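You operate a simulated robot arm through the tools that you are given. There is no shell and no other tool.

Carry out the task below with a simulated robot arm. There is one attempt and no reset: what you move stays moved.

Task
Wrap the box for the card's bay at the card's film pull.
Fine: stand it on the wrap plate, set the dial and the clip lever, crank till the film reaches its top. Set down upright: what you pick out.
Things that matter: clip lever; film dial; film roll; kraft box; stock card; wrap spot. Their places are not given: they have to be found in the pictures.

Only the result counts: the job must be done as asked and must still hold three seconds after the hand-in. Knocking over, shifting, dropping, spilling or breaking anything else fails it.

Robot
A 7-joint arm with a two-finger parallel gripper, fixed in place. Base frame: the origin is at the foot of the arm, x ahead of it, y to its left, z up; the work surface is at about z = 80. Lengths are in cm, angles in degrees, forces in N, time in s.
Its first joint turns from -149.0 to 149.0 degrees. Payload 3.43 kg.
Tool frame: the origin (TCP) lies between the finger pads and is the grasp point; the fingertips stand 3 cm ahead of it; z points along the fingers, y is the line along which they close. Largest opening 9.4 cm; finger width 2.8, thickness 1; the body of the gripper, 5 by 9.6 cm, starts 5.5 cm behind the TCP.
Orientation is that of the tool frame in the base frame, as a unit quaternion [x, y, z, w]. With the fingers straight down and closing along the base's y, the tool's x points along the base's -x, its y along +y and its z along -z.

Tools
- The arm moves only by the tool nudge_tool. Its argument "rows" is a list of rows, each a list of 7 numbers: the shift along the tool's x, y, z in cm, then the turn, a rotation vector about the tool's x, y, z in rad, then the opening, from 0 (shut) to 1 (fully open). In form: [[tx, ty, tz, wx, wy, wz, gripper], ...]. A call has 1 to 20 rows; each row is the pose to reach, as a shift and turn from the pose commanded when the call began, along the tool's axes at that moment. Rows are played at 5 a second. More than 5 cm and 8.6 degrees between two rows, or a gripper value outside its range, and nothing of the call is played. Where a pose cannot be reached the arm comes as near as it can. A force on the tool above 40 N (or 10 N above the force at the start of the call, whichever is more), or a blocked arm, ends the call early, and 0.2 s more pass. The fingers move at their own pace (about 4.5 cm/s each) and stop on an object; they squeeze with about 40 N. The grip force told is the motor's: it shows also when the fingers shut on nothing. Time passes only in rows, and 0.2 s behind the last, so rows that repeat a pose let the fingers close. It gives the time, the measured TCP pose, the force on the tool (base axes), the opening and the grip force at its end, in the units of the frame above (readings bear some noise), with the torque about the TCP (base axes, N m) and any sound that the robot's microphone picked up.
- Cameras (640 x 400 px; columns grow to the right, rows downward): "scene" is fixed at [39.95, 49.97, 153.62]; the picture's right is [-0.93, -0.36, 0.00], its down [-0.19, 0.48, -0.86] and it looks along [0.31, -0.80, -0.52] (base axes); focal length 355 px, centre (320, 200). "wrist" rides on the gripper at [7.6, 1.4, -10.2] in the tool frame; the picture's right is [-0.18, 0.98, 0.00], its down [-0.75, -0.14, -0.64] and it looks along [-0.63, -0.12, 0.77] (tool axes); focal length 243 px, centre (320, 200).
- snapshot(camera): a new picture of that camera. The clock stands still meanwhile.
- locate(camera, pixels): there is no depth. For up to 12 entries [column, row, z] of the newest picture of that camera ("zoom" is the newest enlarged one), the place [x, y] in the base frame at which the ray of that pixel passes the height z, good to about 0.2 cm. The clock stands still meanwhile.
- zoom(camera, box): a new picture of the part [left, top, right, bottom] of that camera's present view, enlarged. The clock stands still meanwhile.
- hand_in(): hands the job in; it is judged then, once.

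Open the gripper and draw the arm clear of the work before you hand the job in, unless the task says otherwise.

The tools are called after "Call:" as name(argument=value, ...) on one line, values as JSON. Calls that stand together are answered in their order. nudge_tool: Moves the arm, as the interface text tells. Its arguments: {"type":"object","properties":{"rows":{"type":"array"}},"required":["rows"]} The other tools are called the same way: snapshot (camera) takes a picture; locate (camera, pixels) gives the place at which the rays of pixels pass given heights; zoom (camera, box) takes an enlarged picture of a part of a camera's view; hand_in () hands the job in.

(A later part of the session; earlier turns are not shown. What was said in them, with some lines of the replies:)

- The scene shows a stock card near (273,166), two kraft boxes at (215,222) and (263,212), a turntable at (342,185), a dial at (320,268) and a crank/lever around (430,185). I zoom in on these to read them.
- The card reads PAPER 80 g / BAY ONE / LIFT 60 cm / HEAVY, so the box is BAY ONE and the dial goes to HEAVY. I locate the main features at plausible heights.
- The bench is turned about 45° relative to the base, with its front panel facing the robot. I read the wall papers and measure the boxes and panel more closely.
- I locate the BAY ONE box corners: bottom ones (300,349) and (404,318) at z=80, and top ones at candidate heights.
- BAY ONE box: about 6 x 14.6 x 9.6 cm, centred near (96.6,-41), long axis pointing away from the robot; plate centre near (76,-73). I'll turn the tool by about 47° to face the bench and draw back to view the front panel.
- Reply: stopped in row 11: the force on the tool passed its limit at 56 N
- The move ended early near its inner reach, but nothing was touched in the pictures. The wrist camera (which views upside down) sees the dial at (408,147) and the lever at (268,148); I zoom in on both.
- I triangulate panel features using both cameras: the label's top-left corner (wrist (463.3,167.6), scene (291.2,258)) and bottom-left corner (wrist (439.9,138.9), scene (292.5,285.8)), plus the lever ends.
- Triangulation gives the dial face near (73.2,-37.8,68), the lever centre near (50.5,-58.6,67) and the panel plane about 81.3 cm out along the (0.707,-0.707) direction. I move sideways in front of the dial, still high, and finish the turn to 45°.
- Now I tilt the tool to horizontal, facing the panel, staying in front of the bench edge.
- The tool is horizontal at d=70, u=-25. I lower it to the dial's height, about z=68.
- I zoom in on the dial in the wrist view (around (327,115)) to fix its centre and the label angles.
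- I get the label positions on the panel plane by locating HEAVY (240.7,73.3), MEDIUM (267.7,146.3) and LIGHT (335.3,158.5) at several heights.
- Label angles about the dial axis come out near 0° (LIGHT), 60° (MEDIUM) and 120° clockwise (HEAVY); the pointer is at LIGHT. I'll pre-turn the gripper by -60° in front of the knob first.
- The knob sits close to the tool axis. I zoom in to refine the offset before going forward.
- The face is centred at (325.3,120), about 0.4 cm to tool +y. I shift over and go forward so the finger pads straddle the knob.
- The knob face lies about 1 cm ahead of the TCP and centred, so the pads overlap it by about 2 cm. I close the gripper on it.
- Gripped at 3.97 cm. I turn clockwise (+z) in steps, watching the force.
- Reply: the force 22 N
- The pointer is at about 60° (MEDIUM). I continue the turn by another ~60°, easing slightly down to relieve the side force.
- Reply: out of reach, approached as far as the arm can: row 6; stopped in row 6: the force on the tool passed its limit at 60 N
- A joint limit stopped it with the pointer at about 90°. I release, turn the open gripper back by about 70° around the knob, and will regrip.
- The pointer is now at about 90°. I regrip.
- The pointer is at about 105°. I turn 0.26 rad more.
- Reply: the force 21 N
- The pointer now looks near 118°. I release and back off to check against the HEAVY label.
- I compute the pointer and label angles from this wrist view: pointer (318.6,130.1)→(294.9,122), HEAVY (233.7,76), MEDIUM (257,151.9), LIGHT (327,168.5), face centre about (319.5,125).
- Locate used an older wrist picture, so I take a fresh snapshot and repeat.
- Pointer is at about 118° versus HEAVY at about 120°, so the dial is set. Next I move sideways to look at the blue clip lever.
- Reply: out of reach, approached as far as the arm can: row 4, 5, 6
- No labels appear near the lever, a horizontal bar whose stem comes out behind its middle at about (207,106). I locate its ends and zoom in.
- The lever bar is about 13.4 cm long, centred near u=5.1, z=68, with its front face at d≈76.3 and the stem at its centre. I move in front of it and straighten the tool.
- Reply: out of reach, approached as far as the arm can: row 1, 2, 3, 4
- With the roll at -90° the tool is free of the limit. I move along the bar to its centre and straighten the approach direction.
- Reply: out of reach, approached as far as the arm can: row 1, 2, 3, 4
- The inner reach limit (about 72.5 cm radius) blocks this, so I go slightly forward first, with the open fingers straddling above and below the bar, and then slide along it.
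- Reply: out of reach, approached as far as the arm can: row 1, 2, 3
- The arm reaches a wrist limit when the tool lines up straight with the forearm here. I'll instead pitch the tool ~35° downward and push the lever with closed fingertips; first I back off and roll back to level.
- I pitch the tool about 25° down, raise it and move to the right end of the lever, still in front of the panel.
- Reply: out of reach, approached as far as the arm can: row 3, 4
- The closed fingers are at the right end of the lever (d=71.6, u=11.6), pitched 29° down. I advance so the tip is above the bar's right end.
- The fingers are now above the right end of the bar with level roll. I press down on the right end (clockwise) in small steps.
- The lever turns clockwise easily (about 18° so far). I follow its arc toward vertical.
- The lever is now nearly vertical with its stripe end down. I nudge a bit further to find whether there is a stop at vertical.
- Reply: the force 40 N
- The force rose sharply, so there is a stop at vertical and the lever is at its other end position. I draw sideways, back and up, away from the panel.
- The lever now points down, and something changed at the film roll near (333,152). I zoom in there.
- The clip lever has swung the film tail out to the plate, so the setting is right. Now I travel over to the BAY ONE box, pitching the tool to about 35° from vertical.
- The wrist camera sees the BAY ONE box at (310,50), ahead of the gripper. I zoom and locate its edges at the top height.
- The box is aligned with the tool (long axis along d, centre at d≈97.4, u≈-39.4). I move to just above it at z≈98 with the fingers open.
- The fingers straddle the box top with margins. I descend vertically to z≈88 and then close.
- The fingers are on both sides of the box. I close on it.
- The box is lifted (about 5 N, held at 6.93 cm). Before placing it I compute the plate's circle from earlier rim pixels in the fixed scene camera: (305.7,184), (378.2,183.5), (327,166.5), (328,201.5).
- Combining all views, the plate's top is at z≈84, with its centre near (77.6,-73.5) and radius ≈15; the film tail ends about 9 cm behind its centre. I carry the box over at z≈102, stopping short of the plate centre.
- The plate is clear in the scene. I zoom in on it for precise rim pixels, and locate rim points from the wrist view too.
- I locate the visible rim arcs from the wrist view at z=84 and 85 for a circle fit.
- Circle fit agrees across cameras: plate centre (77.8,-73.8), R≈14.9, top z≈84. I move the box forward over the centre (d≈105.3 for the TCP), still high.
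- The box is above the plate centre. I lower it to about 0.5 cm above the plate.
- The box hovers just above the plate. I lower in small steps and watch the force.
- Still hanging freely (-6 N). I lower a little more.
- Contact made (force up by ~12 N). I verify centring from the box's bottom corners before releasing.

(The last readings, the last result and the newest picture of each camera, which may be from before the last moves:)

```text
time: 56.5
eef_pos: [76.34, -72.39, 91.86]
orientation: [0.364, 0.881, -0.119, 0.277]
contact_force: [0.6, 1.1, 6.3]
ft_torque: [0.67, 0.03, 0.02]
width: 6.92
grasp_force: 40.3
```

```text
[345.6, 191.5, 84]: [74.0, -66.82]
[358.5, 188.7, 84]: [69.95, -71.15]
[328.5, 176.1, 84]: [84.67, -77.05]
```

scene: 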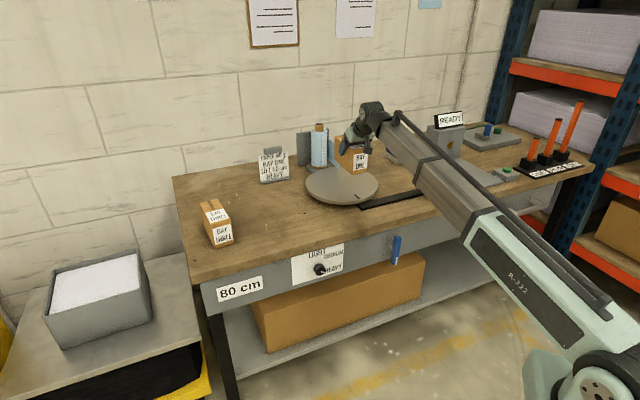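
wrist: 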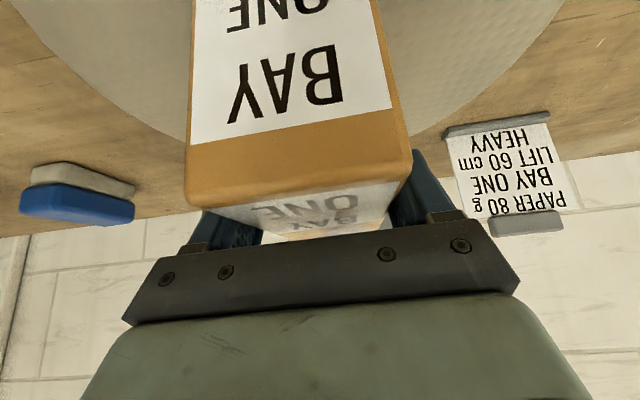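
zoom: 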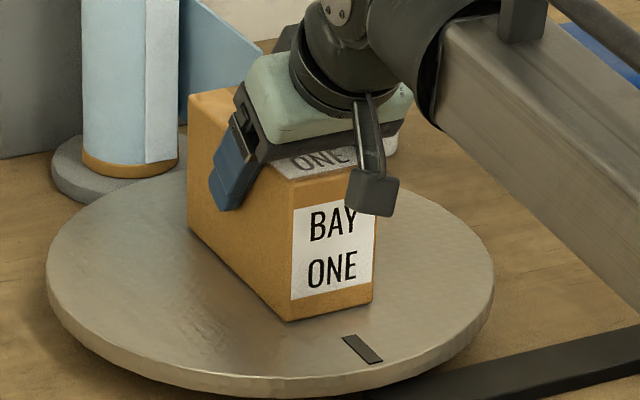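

Box centre (77.3,-74.1) is within about 0.6 cm of the plate centre. I open the gripper.

Call:
nudge_tool(rows=[[0, 0, 0, 0, 0, 0, 0.75], [0, 0, 0, 0, 0, 0, 0.85], [0, 0, 0, 0, 0, 0, 0.95], [0, 0, 0, 0, 0, 0, 0.98], [0, 0, 0, 0, 0, 0, 0.98]])

Call:
snapshot(camera="wrist")

Call:
zoom(camera="scene", box=[310, 140, 390, 205])

```text
time: 57.7
eef_pos: [76.27, -72.34, 91.88]
orientation: [0.364, 0.881, -0.119, 0.276]
contact_force: [-1.0, -0.1, -0.4]
ft_torque: [-0.05, 0.02, -0.04]
width: 9.22
grasp_force: 0.1
```

```text
taken
```

wrist: 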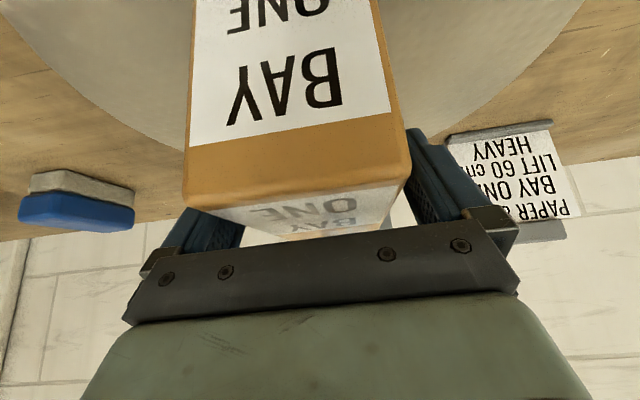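

```text
6.15 times, centred on (350, 172) of scene
```

zoom: 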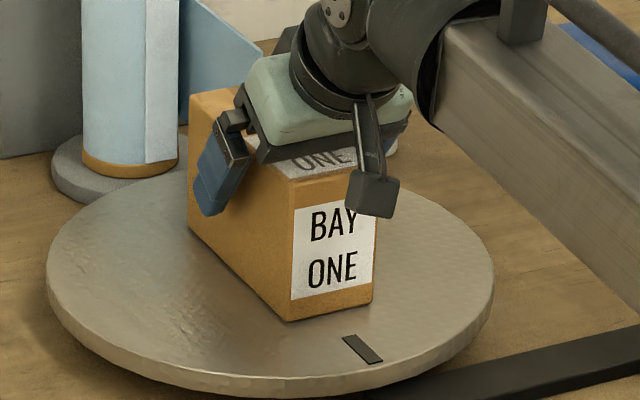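

Released; the box stands upright. I lift straight up clear of it.

Call:
nudge_tool(rows=[[-1.1, 0, -1.6, 0, 0, 0, 0.98], [-2.3, 0, -3.3, 0, 0, 0, 0.98], [-4.6, 0, -6.6, 0, 0, 0, 0.98], [-6.9, 0, -9.9, 0, 0, 0, 0.98], [-9.2, 0, -13.1, 0, 0, 0, 0.98], [-11.4, 0, -16.4, 0, 0, 0, 0.98]])

Call:
snapshot(camera="wrist")

Call:
snapshot(camera="scene")

```text
time: 59.1
eef_pos: [76.46, -72.17, 112.03]
orientation: [0.364, 0.882, -0.119, 0.275]
contact_force: [1.1, 1.1, -0.1]
ft_torque: [-0.01, 0.01, -0.03]
width: 9.24
grasp_force: 0.2
```

```text
taken
```

wrist: 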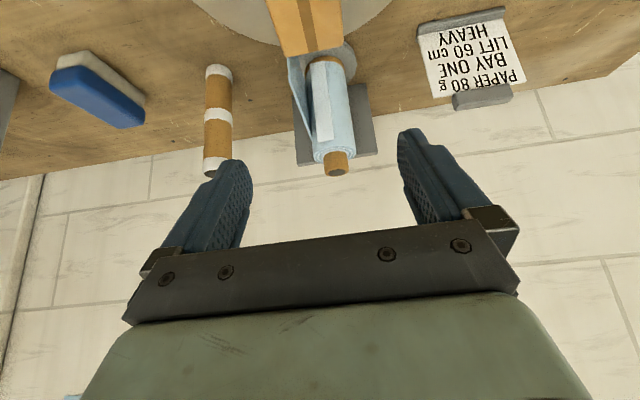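

```text
taken
```

scene: 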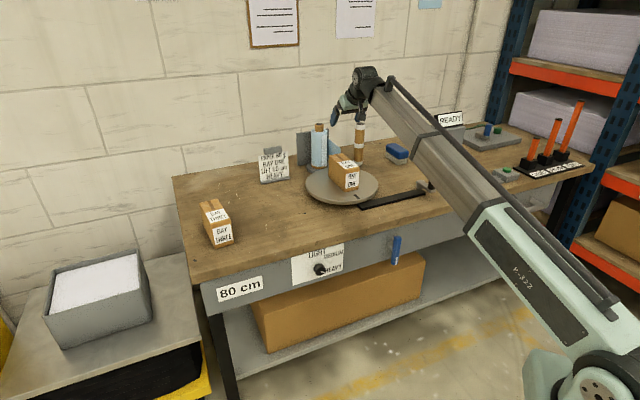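

Box stands on the plate. Now I move toward the crank (scene (433,182)) with the tool nearly vertical to view it from the wrist.

Call:
nudge_tool(rows=[[2.3, -3.1, -1.4, 0, 0.044, 0, 0.98], [4.7, -6.2, -2.8, 0, 0.087, 0, 0.98], [7, -9.3, -4.1, 0, 0.131, 0, 0.98], [9.3, -12.4, -5.5, 0, 0.174, 0, 0.98], [11.7, -15.5, -6.9, 0, 0.218, 0, 0.98], [14, -18.6, -8.3, 0, 0.262, 0, 0.98], [16.3, -21.7, -9.7, 0, 0.305, 0, 0.98], [18.6, -24.8, -11, 0, 0.349, 0, 0.98], [21, -27.9, -12.4, 0, 0.392, 0, 0.98], [23.3, -31, -13.8, 0, 0.436, 0, 0.98]])

Call:
snapshot(camera="wrist")

Call:
snapshot(camera="scene")

```text
time: 61.3
eef_pos: [35.41, -75.04, 110.2]
orientation: [0.382, 0.92, -0.038, 0.078]
contact_force: [1.1, -0.2, 0.1]
ft_torque: [0.04, -0.01, 0.02]
width: 9.2
grasp_force: 0.0
```

```text
taken
```

wrist: 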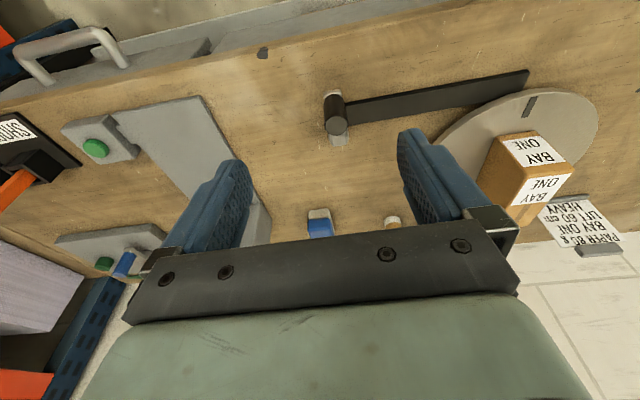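

```text
taken
```

scene: 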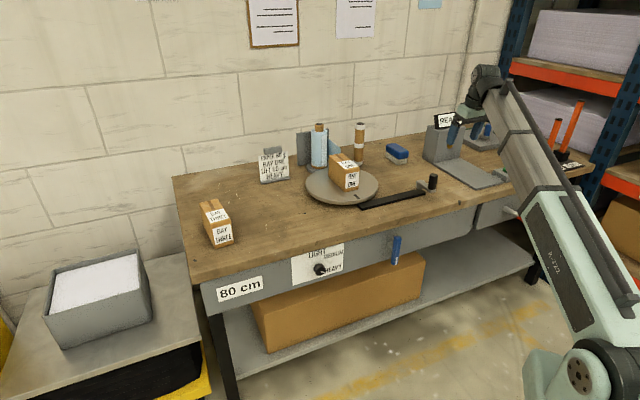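

Both cameras see the crank: wrist around (338,115) and scene around (427,185). I zoom in on both.

Call:
zoom(camera="wrist", box=[300, 80, 400, 160])

Call:
zoom(camera="scene", box=[400, 160, 460, 205])

```text
5.00 times, centred on (350, 120) of wrist
```

zoom: 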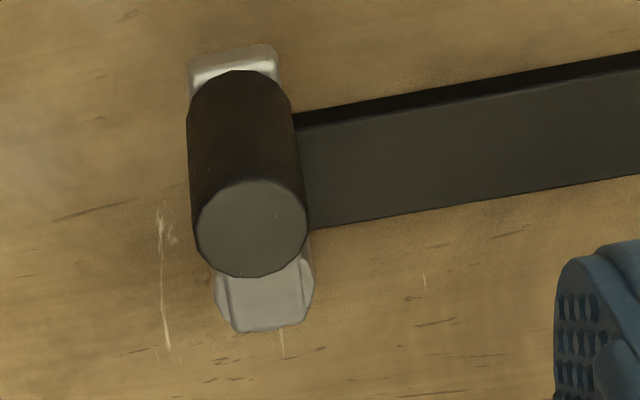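

```text
8.89 times, centred on (430, 182) of scene
```

zoom: 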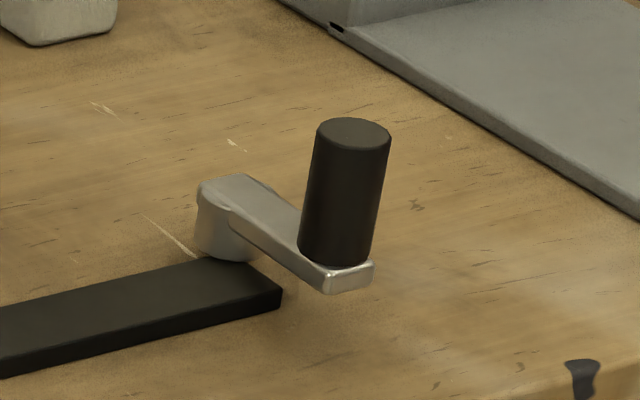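

I locate the knob top (wrist (336.2,125.6), scene (433.8,174.7)), its base and the hub (wrist (338.4,140), scene (419.7,180.9)) at several heights.

Call:
locate(camera="wrist", pixels=[[336.2, 125.6, 88], [336.2, 125.6, 90], [336.2, 125.6, 92], [333.6, 104, 83], [333.6, 104, 85], [338.4, 140, 83], [338.4, 140, 85], [338.4, 140, 87]])

Call:
locate(camera="scene", pixels=[[433.8, 174.7, 88], [433.8, 174.7, 90], [433.8, 174.7, 92], [431.7, 188.2, 83], [431.7, 188.2, 85], [419.7, 180.9, 83], [419.7, 180.9, 85], [419.7, 180.9, 87]])

```text
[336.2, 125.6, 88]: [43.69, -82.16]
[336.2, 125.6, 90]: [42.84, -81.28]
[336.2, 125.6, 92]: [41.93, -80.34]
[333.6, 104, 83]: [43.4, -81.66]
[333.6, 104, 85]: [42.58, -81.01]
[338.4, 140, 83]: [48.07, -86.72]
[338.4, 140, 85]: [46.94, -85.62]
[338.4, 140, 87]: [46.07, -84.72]
```

```text
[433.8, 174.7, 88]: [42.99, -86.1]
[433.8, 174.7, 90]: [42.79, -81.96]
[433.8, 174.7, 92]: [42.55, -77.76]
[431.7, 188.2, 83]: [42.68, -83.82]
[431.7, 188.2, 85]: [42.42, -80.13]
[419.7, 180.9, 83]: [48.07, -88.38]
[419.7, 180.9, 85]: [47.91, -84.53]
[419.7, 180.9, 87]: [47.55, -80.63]
```

Knob: axis (42.75,-81.3), z 84.3–90.3; hub axis about (47.6,-85.7), crank radius ≈6.6 cm. I tilt back to 35° and move above the knob.

Call:
nudge_tool(rows=[[-1.8, 0.2, 3.4, 0, -0.11, 0, 0.7], [-3.6, 0.4, 6.8, 0, -0.22, 0, 0.7], [-5.5, 0.6, 10.2, 0, -0.33, 0, 0.7], [-7.35, 0.88, 13.67, 0, -0.436, 0, 0.7], [-7.35, 0.88, 13.67, 0, -0.436, 0, 0.7]])

Call:
snapshot(camera="wrist")

Call:
zoom(camera="scene", box=[380, 130, 480, 210])

```text
time: 62.5
eef_pos: [42.8, -81.24, 97.87]
orientation: [0.364, 0.881, -0.119, 0.277]
contact_force: [0.1, 0.4, 0.4]
ft_torque: [-0.01, 0.0, -0.02]
width: 6.58
grasp_force: 0.1
```

```text
taken
```

wrist: 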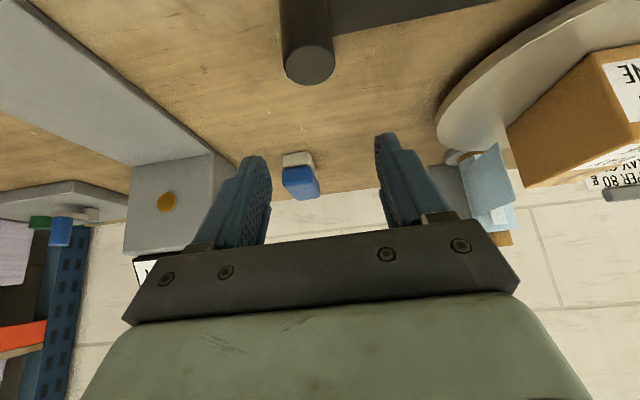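

```text
5.00 times, centred on (430, 170) of scene
```

zoom: 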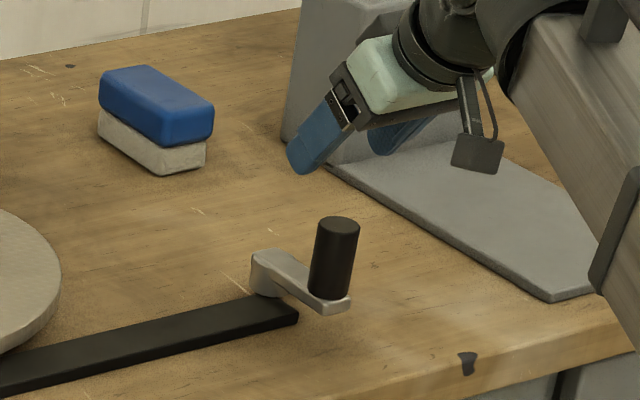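

The gripper is over the knob. I check the clearance to the grey station: its near-left corners at scene (423,158), (432,163) and (476,190).

Call:
locate(camera="scene", pixels=[[423, 158, 80], [432, 163, 81], [476, 190, 81], [472, 175, 81], [403, 163, 80], [385, 158, 80]])

Call:
locate(camera="wrist", pixels=[[310, 65, 90.3], [125, 165, 81], [130, 250, 81], [215, 155, 81]])

```text
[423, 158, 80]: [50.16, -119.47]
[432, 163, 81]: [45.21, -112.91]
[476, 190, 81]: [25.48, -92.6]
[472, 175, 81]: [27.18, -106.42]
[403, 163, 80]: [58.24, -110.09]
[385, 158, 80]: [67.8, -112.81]
```

```text
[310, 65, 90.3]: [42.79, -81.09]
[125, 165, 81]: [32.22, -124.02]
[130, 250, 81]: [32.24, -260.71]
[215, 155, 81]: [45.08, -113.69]
```

Clearances are fine and the knob axis is confirmed at (42.8,-81.1). I lower around the knob to z≈88.5 and close on it.

Call:
nudge_tool(rows=[[1.3, 0, 1.9, 0, 0, 0, 0.7], [2.7, 0, 3.9, 0, 0, 0, 0.7], [4, 0, 5.8, 0, 0, 0, 0.7], [5.36, 0, 7.7, 0, 0, 0, 0.7], [5.36, 0, 7.7, 0, 0, 0, 0.7]])

Call:
zoom(camera="scene", box=[380, 130, 480, 210])

Call:
snapshot(camera="wrist")

```text
time: 63.7
eef_pos: [42.75, -81.35, 88.62]
orientation: [0.365, 0.882, -0.12, 0.275]
contact_force: [-0.1, 0.4, 0.0]
ft_torque: [0.02, 0.02, 0.01]
width: 6.6
grasp_force: 0.2
```

```text
5.00 times, centred on (430, 170) of scene
```

zoom: 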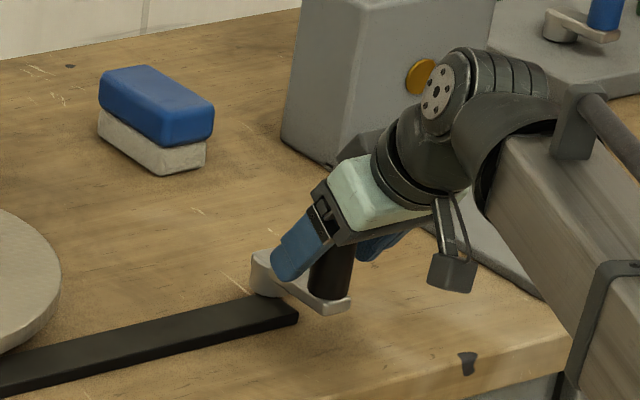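

```text
taken
```

wrist: 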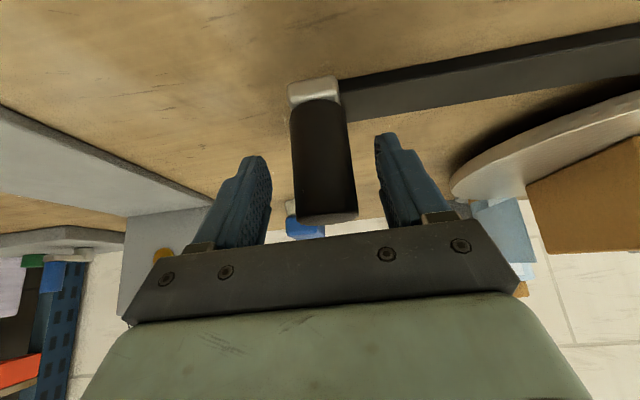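

The knob is between the pads. I close on it.

Call:
nudge_tool(rows=[[0, 0, 0, 0, 0, 0, 0.5], [0, 0, 0, 0, 0, 0, 0.35], [0, 0, 0, 0, 0, 0, 0.2], [0, 0, 0, 0, 0, 0, 0.2], [0, 0, 0, 0, 0, 0, 0.2]])

Call:
zoom(camera="scene", box=[295, 120, 445, 215])

```text
time: 64.9
eef_pos: [42.84, -81.19, 88.53]
orientation: [0.363, 0.882, -0.118, 0.276]
contact_force: [20.7, 20.0, -1.6]
ft_torque: [-0.34, 0.22, 0.14]
width: 3.5
grasp_force: 45.3
```

```text
4.21 times, centred on (370, 168) of scene
```

zoom: 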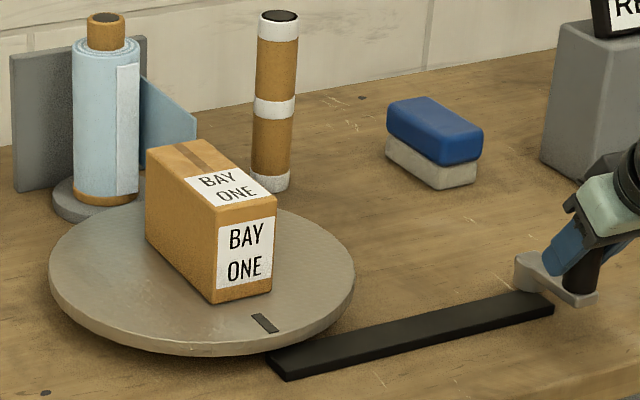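

Gripped at 3.5 cm. I try turning the crank clockwise seen from above (knob toward -u) along its 6.6 cm circle, in small steps.

Call:
nudge_tool(rows=[[-0.05, 0.86, 0.03, 0, 0, 0, 0.2], [-0.18, 1.71, 0.13, 0, 0, 0, 0.2], [-0.41, 2.53, 0.29, 0, 0, 0, 0.2], [-0.72, 3.3, 0.51, 0, 0, 0, 0.2]])

Call:
zoom(camera="scene", box=[295, 120, 445, 215])

```text
time: 65.9
eef_pos: [45.97, -79.44, 88.61]
orientation: [0.363, 0.882, -0.118, 0.278]
contact_force: [9.8, 2.0, 6.9]
ft_torque: [0.42, -0.13, 0.35]
width: 3.48
grasp_force: 29.5
```

```text
4.21 times, centred on (370, 168) of scene
```

zoom: 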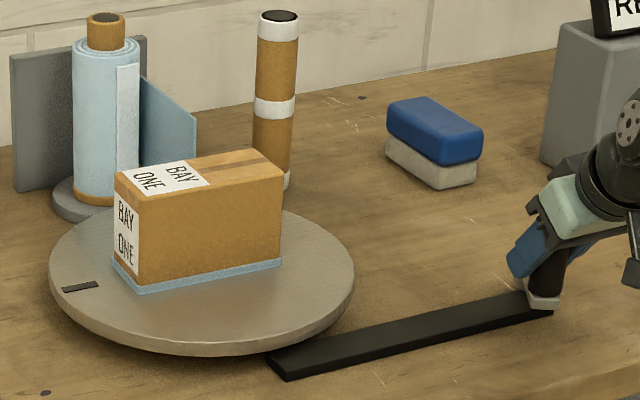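

It works: the plate turned about 80° and a blue film band appeared at the box's foot. I continue along the circle to 120°.

Call:
nudge_tool(rows=[[-0.54, 0.94, 0.38, 0, 0, 0, 0.2], [-1.21, 1.76, 0.84, 0, 0, 0, 0.2], [-1.98, 2.42, 1.38, 0, 0, 0, 0.2], [-2.84, 2.9, 1.98, 0, 0, 0, 0.2], [-3.75, 3.2, 2.61, 0, 0, 0, 0.2], [-4.69, 3.3, 3.27, 0, 0, 0, 0.2], [-5.63, 3.2, 3.92, 0, 0, 0, 0.2], [-6.54, 2.9, 4.55, 0, 0, 0, 0.2], [-7.4, 2.42, 5.15, 0, 0, 0, 0.2]])

Call:
zoom(camera="scene", box=[295, 120, 445, 215])

Call:
snapshot(camera="wrist")

```text
time: 68.0
eef_pos: [54.31, -84.08, 88.54]
orientation: [0.363, 0.881, -0.115, 0.279]
contact_force: [14.6, 8.0, -4.4]
ft_torque: [-0.16, 0.0, -0.35]
width: 3.63
grasp_force: 15.2
stopped in row 9: the force on the tool passed its limit at 41 N (the readings are from after the stop); the commanded pose is now the measured one
```

```text
4.21 times, centred on (370, 168) of scene
```

zoom: 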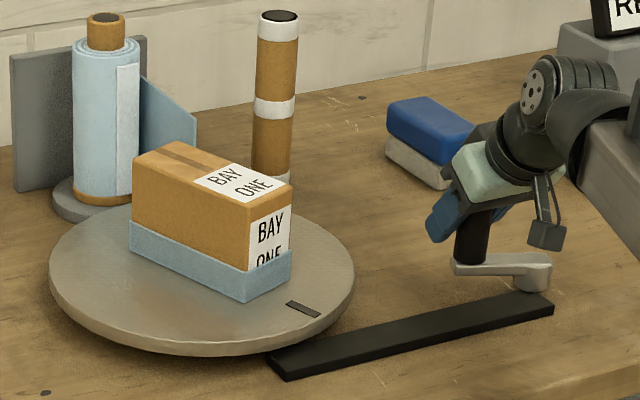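

```text
taken
```

wrist: 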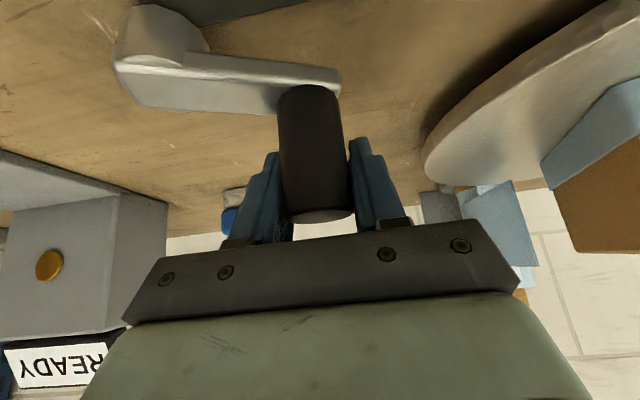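

Film is about a third of the way up after ~110° of crank. The circle needs refining, so I locate the knob and hub in this position.

Call:
zoom(camera="wrist", box=[100, 0, 380, 230])

Call:
zoom(camera="scene", box=[390, 160, 440, 195])

Call:
locate(camera="wrist", pixels=[[318, 213, 90.3], [308, 95, 84.5], [165, 35, 85], [165, 35, 86]])

```text
1.74 times, centred on (240, 115) of wrist
```

zoom: 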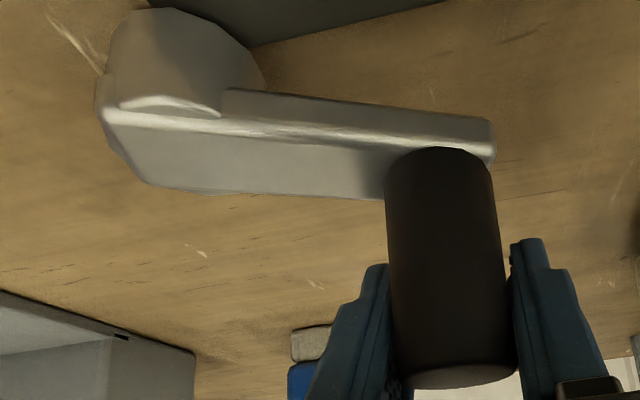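

```text
11.43 times, centred on (415, 178) of scene
```

zoom: 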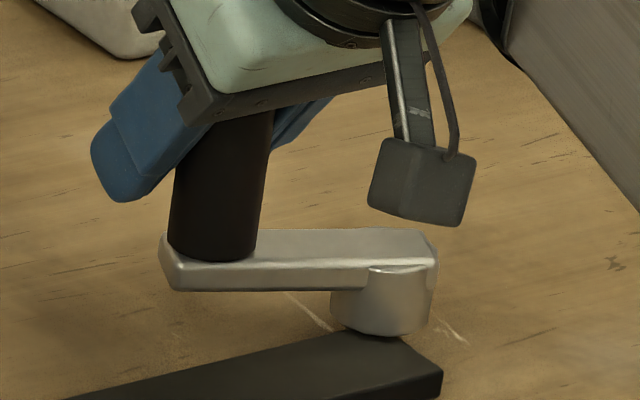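

```text
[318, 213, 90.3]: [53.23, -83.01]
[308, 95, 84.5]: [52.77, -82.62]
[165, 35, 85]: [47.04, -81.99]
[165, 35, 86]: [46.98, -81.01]
```

The knob sits at about (53.3,-83.1), having slid ~1.4 cm back along the pads. I locate the hub centre from both views.

Call:
locate(camera="wrist", pixels=[[142, 86, 84.5], [130, 86, 84.5], [150, 75, 84.5], [323.3, 217.3, 90.3], [309, 103.5, 84.5]])

Call:
locate(camera="scene", pixels=[[421.6, 181.9, 84.5], [420.7, 187.5, 82], [423.5, 181, 84.5], [406.5, 180.8, 84.5]])

```text
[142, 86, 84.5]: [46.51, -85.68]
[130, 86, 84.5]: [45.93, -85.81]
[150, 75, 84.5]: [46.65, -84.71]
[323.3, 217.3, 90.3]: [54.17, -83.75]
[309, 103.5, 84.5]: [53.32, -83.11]
```

```text
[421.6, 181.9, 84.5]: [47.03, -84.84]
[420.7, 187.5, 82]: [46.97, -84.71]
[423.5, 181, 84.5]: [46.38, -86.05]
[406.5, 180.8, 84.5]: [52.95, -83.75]
```

Refined: hub (47.35,-85.2), radius ≈6.2 cm. I open, shift back 1.4 cm to centre on the knob again and regrip.

Call:
nudge_tool(rows=[[0, 0, 0, 0, 0, 0, 0.6], [0, 0, 0, 0, 0, 0, 0.6], [0.55, 0, -0.39, 0, 0, 0, 0.6], [1.1, 0, -0.77, 0, 0, 0, 0.6], [1.1, 0, -0.77, 0, 0, 0, 0.6], [1.1, 0, -0.77, 0, 0, 0, 0.4], [1.1, 0, -0.77, 0, 0, 0, 0.2], [1.1, 0, -0.77, 0, 0, 0, 0.2], [1.1, 0, -0.77, 0, 0, 0, 0.2]])

Call:
snapshot(camera="wrist")

Call:
zoom(camera="scene", box=[295, 120, 445, 215])

```text
time: 70.0
eef_pos: [53.45, -83.28, 88.55]
orientation: [0.363, 0.881, -0.117, 0.279]
contact_force: [21.4, 12.1, 0.5]
ft_torque: [0.09, 0.3, -0.21]
width: 3.58
grasp_force: 45.0
```

```text
taken
```

wrist: 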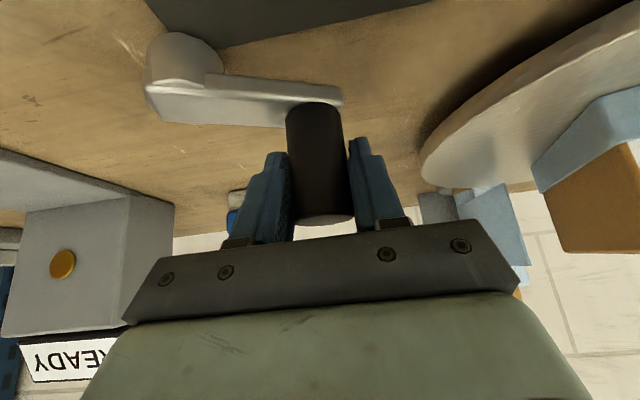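

```text
4.21 times, centred on (370, 168) of scene
```

zoom: 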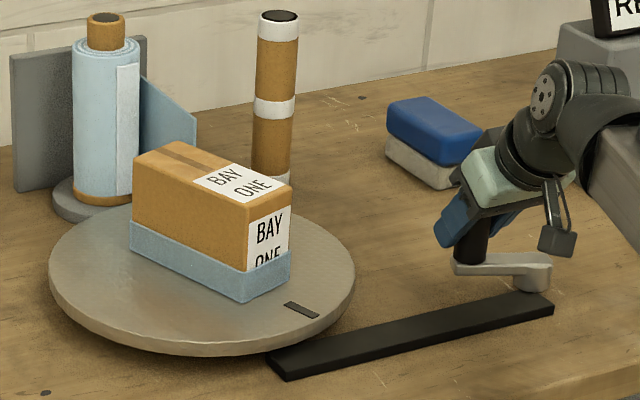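

Regripped, centred. I continue the arc from about 116° to 196°.

Call:
nudge_tool(rows=[[-0.75, -0.41, 0.53, 0, 0, 0, 0.2], [-1.42, -1.13, 0.99, 0, 0, 0, 0.2], [-1.98, -1.98, 1.38, 0, 0, 0, 0.2], [-2.39, -2.93, 1.67, 0, 0, 0, 0.2], [-2.67, -3.95, 1.86, 0, 0, 0, 0.2], [-2.8, -5.02, 1.95, 0, 0, 0, 0.2], [-2.79, -6.1, 1.94, 0, 0, 0, 0.2], [-2.61, -7.16, 1.82, 0, 0, 0, 0.2]])

Call:
zoom(camera="scene", box=[295, 120, 445, 215])

Call:
snapshot(camera="wrist")

```text
time: 71.8
eef_pos: [49.86, -90.88, 88.49]
orientation: [0.364, 0.881, -0.121, 0.277]
contact_force: [-12.1, -9.2, -0.4]
ft_torque: [0.18, 0.45, 0.02]
width: 3.5
grasp_force: 45.3
```

```text
4.21 times, centred on (370, 168) of scene
```

zoom: 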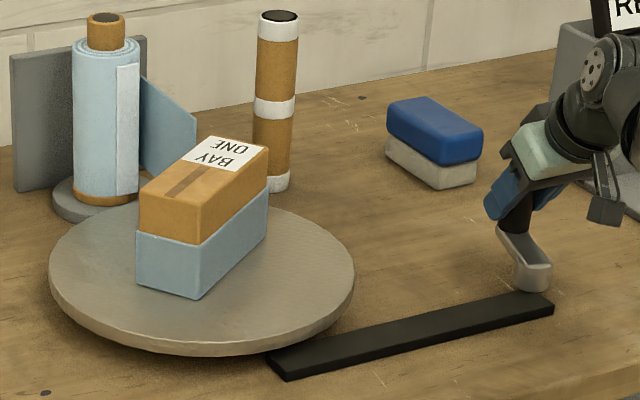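

```text
taken
```

wrist: 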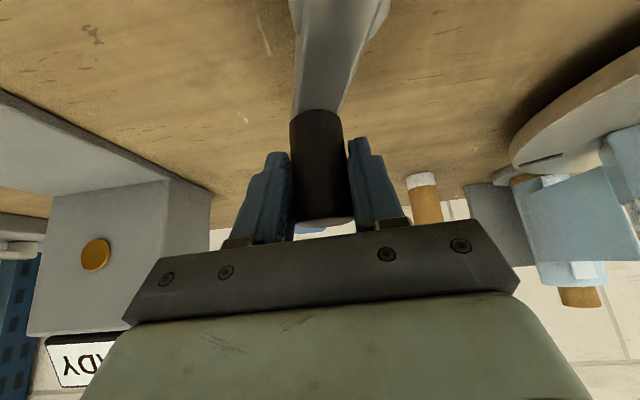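

Film is about 60% up at ~200°. I continue to about 279°.

Call:
nudge_tool(rows=[[0.36, -0.99, -0.25, 0, 0, 0, 0.2], [0.85, -1.88, -0.59, 0, 0, 0, 0.2], [1.47, -2.66, -1.02, 0, 0, 0, 0.2], [2.19, -3.3, -1.53, 0, 0, 0, 0.2], [2.98, -3.77, -2.08, 0, 0, 0, 0.2], [3.84, -4.07, -2.67, 0, 0, 0, 0.2], [4.72, -4.18, -3.29, 0, 0, 0, 0.2], [5.6, -4.1, -3.9, 0, 0, 0, 0.2]])

Call:
zoom(camera="scene", box=[295, 120, 445, 215])

Call:
snapshot(camera="wrist")

```text
time: 73.6
eef_pos: [42.2, -88.91, 88.6]
orientation: [0.365, 0.881, -0.121, 0.277]
contact_force: [-30.5, -24.4, 2.8]
ft_torque: [-0.29, 0.39, -1.04]
width: 4.11
grasp_force: 19.7
```

```text
4.21 times, centred on (370, 168) of scene
```

zoom: 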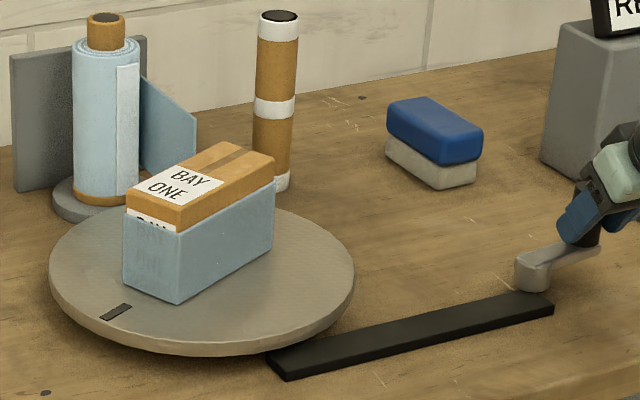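

```text
taken
```

wrist: 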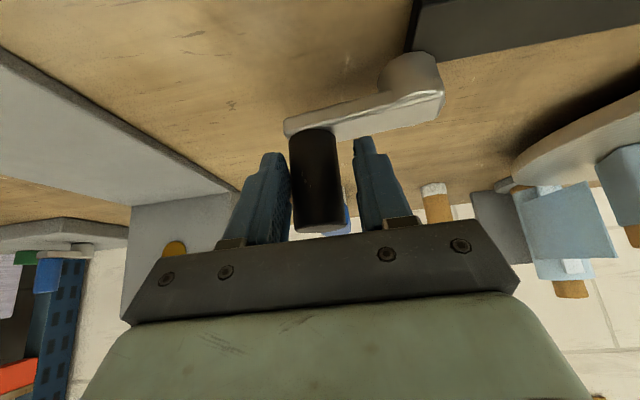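

Film is at about 75%. The knob is pressing the +u finger, so I relocate it before regripping.

Call:
zoom(camera="wrist", box=[250, 40, 470, 250])

Call:
locate(camera="wrist", pixels=[[318, 228, 90.3], [312, 140, 84.5], [415, 98, 84.5], [320, 220, 90.3]])

```text
1.90 times, centred on (360, 145) of wrist
```

zoom: 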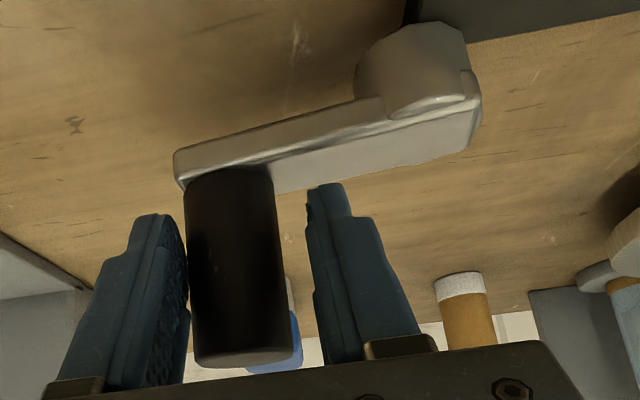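

```text
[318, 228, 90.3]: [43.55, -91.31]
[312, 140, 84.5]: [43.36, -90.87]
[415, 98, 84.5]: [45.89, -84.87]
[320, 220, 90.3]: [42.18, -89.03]
```

Three knob positions give a better circle: hub (d=94.06, u=27.1), radius 6.46. I open, re-centre on the knob (slightly ahead of it to allow slip) and regrip.

Call:
nudge_tool(rows=[[0, 0, 0, 0, 0, 0, 0.7], [0, 0, 0, 0, 0, 0, 0.7], [-0.8, -0.1, 0.6, 0, 0, 0, 0.7], [-1.7, -0.3, 1.2, 0, 0, 0, 0.7], [-2.62, -0.42, 1.83, 0, 0, 0, 0.7], [-2.62, -0.42, 1.83, 0, 0, 0, 0.7]])

Call:
snapshot(camera="wrist")

Call:
zoom(camera="scene", box=[395, 150, 455, 200])

```text
time: 75.0
eef_pos: [44.8, -91.24, 88.56]
orientation: [0.365, 0.881, -0.118, 0.277]
contact_force: [0.2, 0.3, 0.7]
ft_torque: [0.02, -0.01, -0.01]
width: 6.56
grasp_force: 0.0
```

```text
taken
```

wrist: 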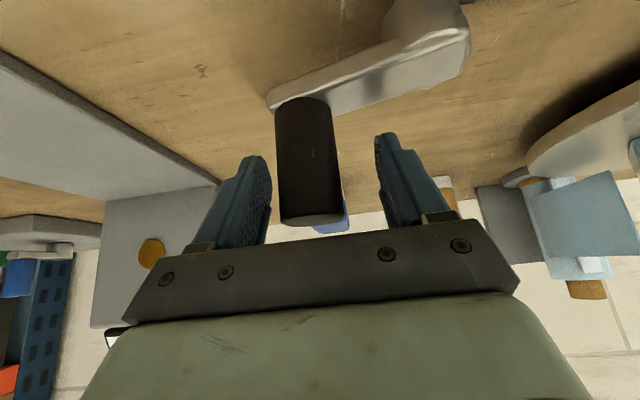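

```text
8.00 times, centred on (425, 175) of scene
```

zoom: 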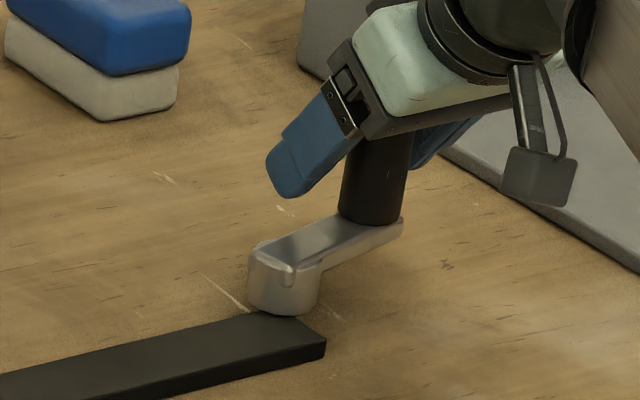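

Call:
locate(camera="wrist", pixels=[[311, 218, 90.3], [304, 108, 84.5], [430, 55, 84.5]])

```text
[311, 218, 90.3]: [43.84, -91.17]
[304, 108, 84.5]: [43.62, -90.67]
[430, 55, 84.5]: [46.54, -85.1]
```

Knob at about (43.7,-90.9), 260° on its circle. I close on it and continue the arc to about 308°.

Call:
nudge_tool(rows=[[0, -0.4, 0, 0, 0, 0, 0.7], [0, -0.55, 0, 0, 0, 0, 0.45], [0, -0.55, 0, 0, 0, 0, 0.2], [0, -0.55, 0, 0, 0, 0, 0.2], [0, -0.55, 0, 0, 0, 0, 0.2], [0.55, -0.63, -0.38, 0, 0, 0, 0.2], [1.2, -0.64, -0.83, 0, 0, 0, 0.2], [1.84, -0.55, -1.28, 0, 0, 0, 0.2], [2.47, -0.37, -1.72, 0, 0, 0, 0.2], [3.08, -0.09, -2.14, 0, 0, 0, 0.2], [3.65, 0.27, -2.54, 0, 0, 0, 0.2], [4.18, 0.72, -2.91, 0, 0, 0, 0.2]])

Call:
zoom(camera="scene", box=[295, 120, 445, 215])

Call:
snapshot(camera="wrist")

```text
time: 77.6
eef_pos: [41.14, -87.15, 88.64]
orientation: [0.364, 0.881, -0.119, 0.278]
contact_force: [-25.2, -3.7, 9.9]
ft_torque: [-0.12, -0.45, -0.04]
width: 3.51
grasp_force: 33.0
```

```text
4.21 times, centred on (370, 168) of scene
```

zoom: 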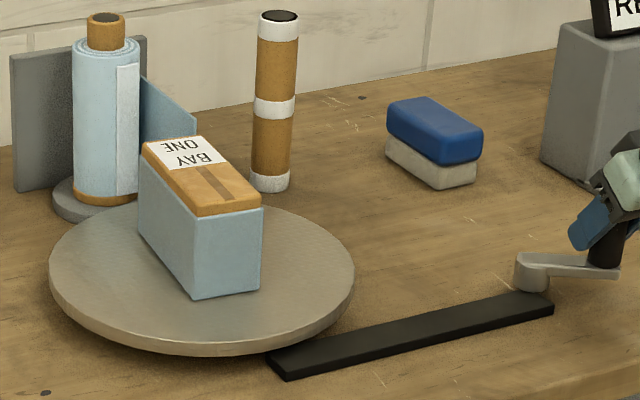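

```text
taken
```

wrist: 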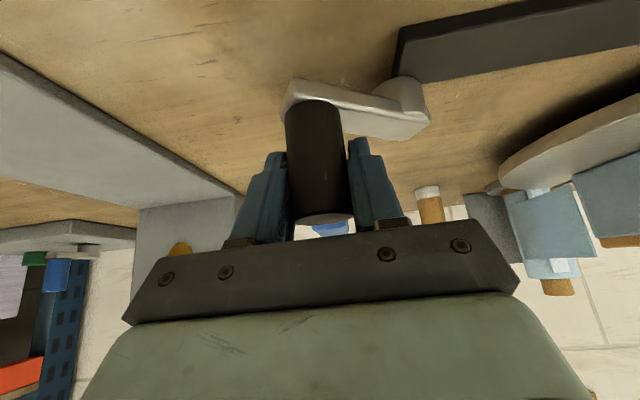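

Film is close to the top. I zoom in on the box to judge what remains.

Call:
zoom(camera="scene", box=[320, 145, 365, 195])

Call:
locate(camera="wrist", pixels=[[321, 217, 90.3], [312, 110, 84.5]])

```text
8.00 times, centred on (342, 170) of scene
```

zoom: 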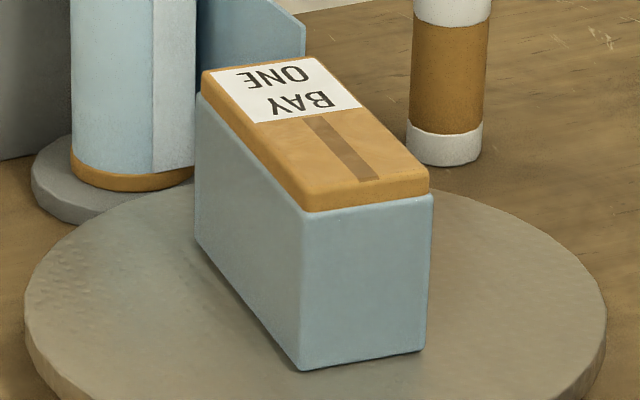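

```text
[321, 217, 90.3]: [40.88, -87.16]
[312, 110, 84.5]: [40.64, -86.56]
```

Film is at ~90%; about 30° of crank remain. I turn 24° more in small steps.

Call:
nudge_tool(rows=[[0.44, 0.42, -0.31, 0, 0, 0, 0.2], [0.84, 0.89, -0.59, 0, 0, 0, 0.2], [1.2, 1.41, -0.83, 0, 0, 0, 0.2], [1.51, 1.98, -1.05, 0, 0, 0, 0.2]])

Call:
zoom(camera="scene", box=[320, 145, 365, 195])

```text
time: 78.2
eef_pos: [41.16, -86.18, 88.59]
orientation: [0.365, 0.881, -0.119, 0.276]
contact_force: [-9.4, 7.1, 1.9]
ft_torque: [0.02, -0.36, 0.41]
width: 3.53
grasp_force: 44.8
stopped in row 2: the force on the tool passed its limit at 42 N (the readings are from after the stop); the commanded pose is now the measured one
```

```text
8.00 times, centred on (342, 170) of scene
```

zoom: 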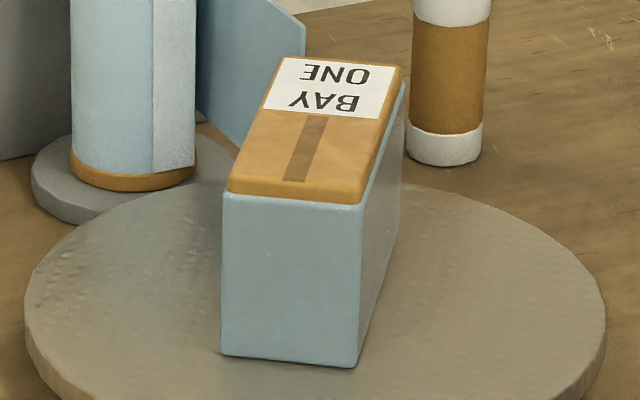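

About 92–93% now. I continue with absolute targets on the refined circle.

Call:
nudge_tool(rows=[[0.26, 0.12, -0.18, 0, 0, 0, 0.2], [0.52, 0.24, -0.36, 0, 0, 0, 0.2], [0.7, 0.5, -0.48, 0, 0, 0, 0.2], [0.88, 0.75, -0.61, 0, 0, 0, 0.2], [1.04, 1.03, -0.72, 0, 0, 0, 0.2], [1.2, 1.31, -0.83, 0, 0, 0, 0.2]])

Call:
zoom(camera="scene", box=[320, 145, 365, 195])

Call:
snapshot(camera="wrist")

```text
time: 79.6
eef_pos: [40.97, -84.26, 88.66]
orientation: [0.364, 0.881, -0.12, 0.278]
contact_force: [-11.9, -8.1, 6.2]
ft_torque: [-0.24, -0.49, -0.76]
width: 3.56
grasp_force: 45.3
```

```text
8.00 times, centred on (342, 170) of scene
```

zoom: 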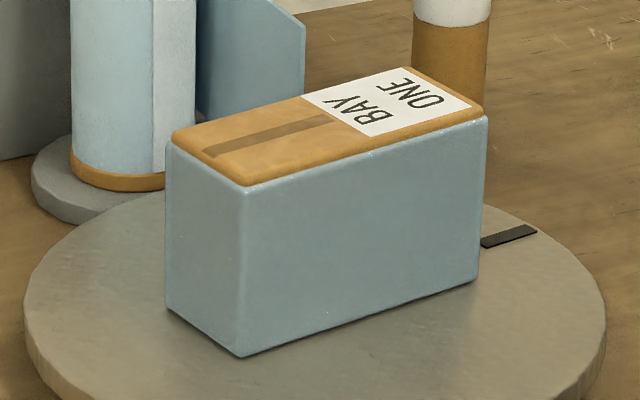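

```text
taken
```

wrist: 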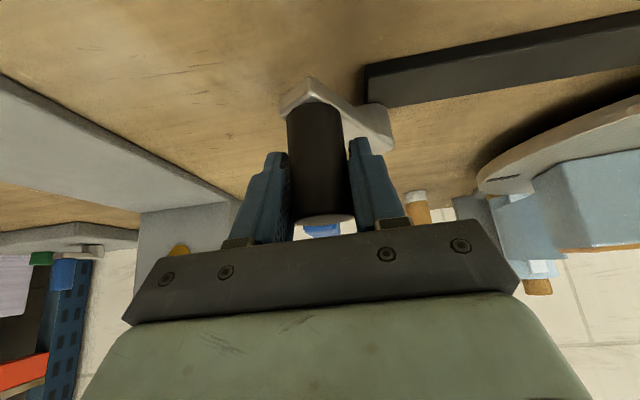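

About 97% now. I turn another ~15°.

Call:
nudge_tool(rows=[[0.16, 0.47, -0.11, 0, 0, 0, 0.2], [0.36, 0.98, -0.25, 0, 0, 0, 0.2], [0.52, 1.5, -0.36, 0, 0, 0, 0.2], [0.52, 1.5, -0.36, 0, 0, 0, 0.2]])

Call:
zoom(camera="scene", box=[320, 145, 365, 195])

```text
time: 80.6
eef_pos: [41.9, -82.76, 88.68]
orientation: [0.364, 0.88, -0.12, 0.279]
contact_force: [2.1, -5.3, 15.3]
ft_torque: [0.0, -0.02, -0.13]
width: 3.51
grasp_force: 45.2
```

```text
8.00 times, centred on (342, 170) of scene
```

zoom: 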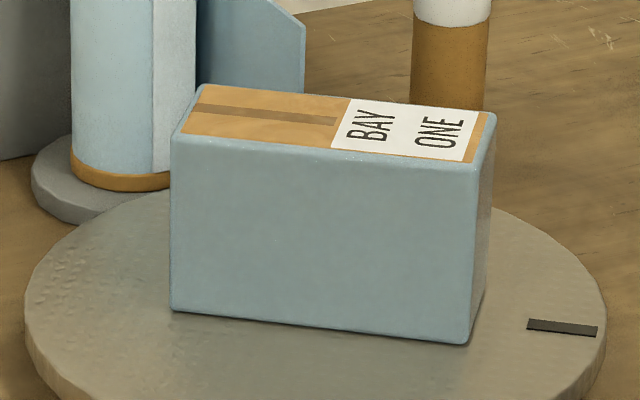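

The film now seems flush with the top edge. I zoom further to verify.

Call:
zoom(camera="scene", box=[328, 152, 368, 177])

Call:
zoom(camera="wrist", box=[460, 80, 640, 280])

```text
16.00 times, centred on (348, 164) of scene
```

zoom: 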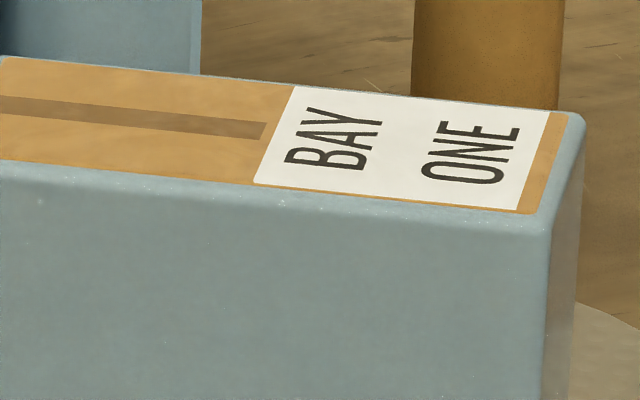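

```text
2.00 times, centred on (550, 180) of wrist
```

zoom: 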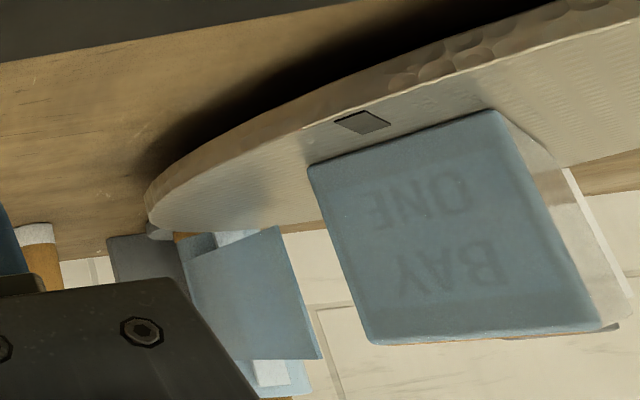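

Film is flush at the rim. To be sure it has truly reached the top, I turn a further ~6° and compare.

Call:
nudge_tool(rows=[[0.05, 0.35, -0.03, 0, 0, 0, 0.2], [0.1, 0.7, -0.07, 0, 0, 0, 0.2], [0.1, 0.7, -0.07, 0, 0, 0, 0.2]])

Call:
zoom(camera="scene", box=[320, 145, 365, 195])

Call:
zoom(camera="scene", box=[323, 145, 363, 177])

```text
time: 81.4
eef_pos: [42.02, -81.97, 88.65]
orientation: [0.365, 0.88, -0.121, 0.278]
contact_force: [-8.4, 2.1, 15.2]
ft_torque: [0.11, -0.34, -0.23]
width: 3.54
grasp_force: 45.2
```

```text
8.00 times, centred on (342, 170) of scene
```

zoom: 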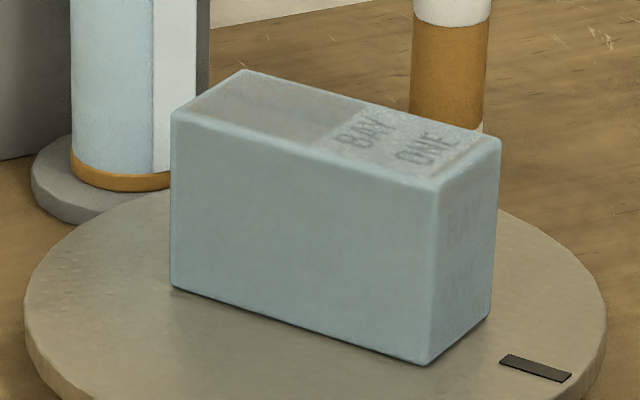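

```text
12.50 times, centred on (343, 161) of scene
```

zoom: 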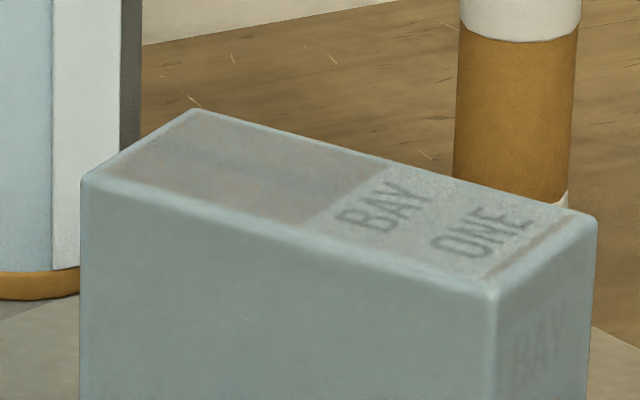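

The film now closes over the top and its tail is gone: the wrap is complete. I release the knob and lift straight up.

Call:
nudge_tool(rows=[[0, 0, 0, 0, 0, 0, 0.5], [0, 0, 0, 0, 0, 0, 0.7], [0, 0, 0, 0, 0, 0, 0.7], [-0.86, 0, -1.23, 0, 0, 0, 0.7], [-2.3, 0, -3.3, 0, 0, 0, 0.7], [-4.6, 0, -6.6, 0, 0, 0, 0.7], [-6.9, 0, -9.9, 0, 0, 0, 0.7], [-9.2, 0, -13.1, 0, 0, 0, 0.7], [-11.4, 0, -16.4, 0, 0, 0, 0.7]])

Call:
snapshot(camera="scene")

```text
time: 83.4
eef_pos: [42.35, -81.86, 108.6]
orientation: [0.366, 0.88, -0.12, 0.277]
contact_force: [0.2, 1.1, 0.6]
ft_torque: [-0.03, -0.02, -0.03]
width: 6.6
grasp_force: 0.1
```

```text
taken
```

scene: 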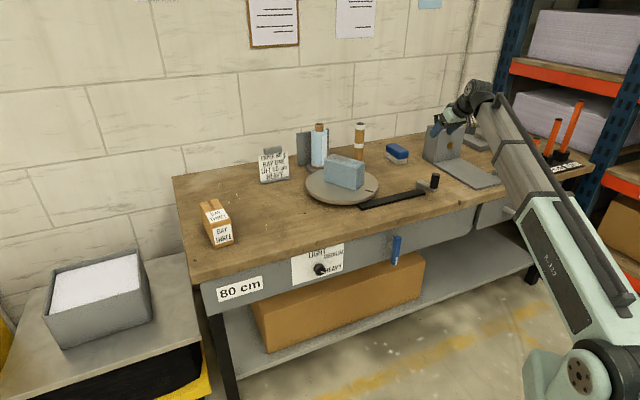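

The wrapped box stands on the plate and the crank is free. I draw the arm back a bit and check the dial, lever and everything else.

Call:
nudge_tool(rows=[[2.5, 0, -3, 0, 0, 0, 0.7], [5, 0, -6, 0, 0, 0, 0.7], [7.5, 0, -8, 0, 0, 0, 0.7]])

Call:
zoom(camera="scene", box=[290, 225, 430, 295])

Call:
zoom(camera="scene", box=[250, 110, 450, 235])

```text
time: 84.2
eef_pos: [34.57, -74.23, 110.7]
orientation: [0.364, 0.881, -0.12, 0.278]
contact_force: [0.5, -0.4, -0.5]
ft_torque: [0.04, 0.03, -0.03]
width: 6.57
grasp_force: 0.1
```

```text
4.57 times, centred on (360, 260) of scene
```

zoom: 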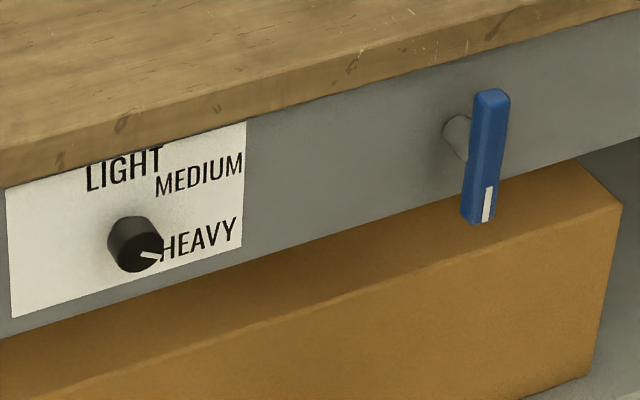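

```text
3.20 times, centred on (350, 172) of scene
```

zoom: 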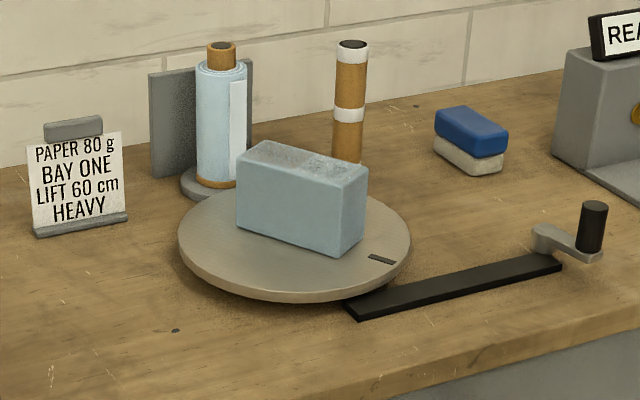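

The dial points at HEAVY, the lever is down, the BAY ONE box stands upright and fully wrapped on the plate, and nothing else has moved. The gripper is open and clear, so I hand in.

Call:
hand_in()

```text
The job is handed in.
```

The BAY ONE box is wrapped and standing upright on the wrap plate, and the job is handed in. I don't have the judging result.

- **Card:** it reads BAY ONE and HEAVY, so I took the BAY ONE box and set the dial to HEAVY. The pointer ended about 2° from the centre of the HEAVY label.
- **Clip lever:** it had no markings. I turned it clockwise from horizontal to its stop at vertical, and the film tail swung out to the plate.
- **Wrap:** I set the box down about 0.6 cm from the plate's centre and cranked clockwise. I stopped once the film had closed over the top of the box and its tail was gone.

In the last pictures everything else looked undisturbed. The gripper was open and clear of the work when I handed in.
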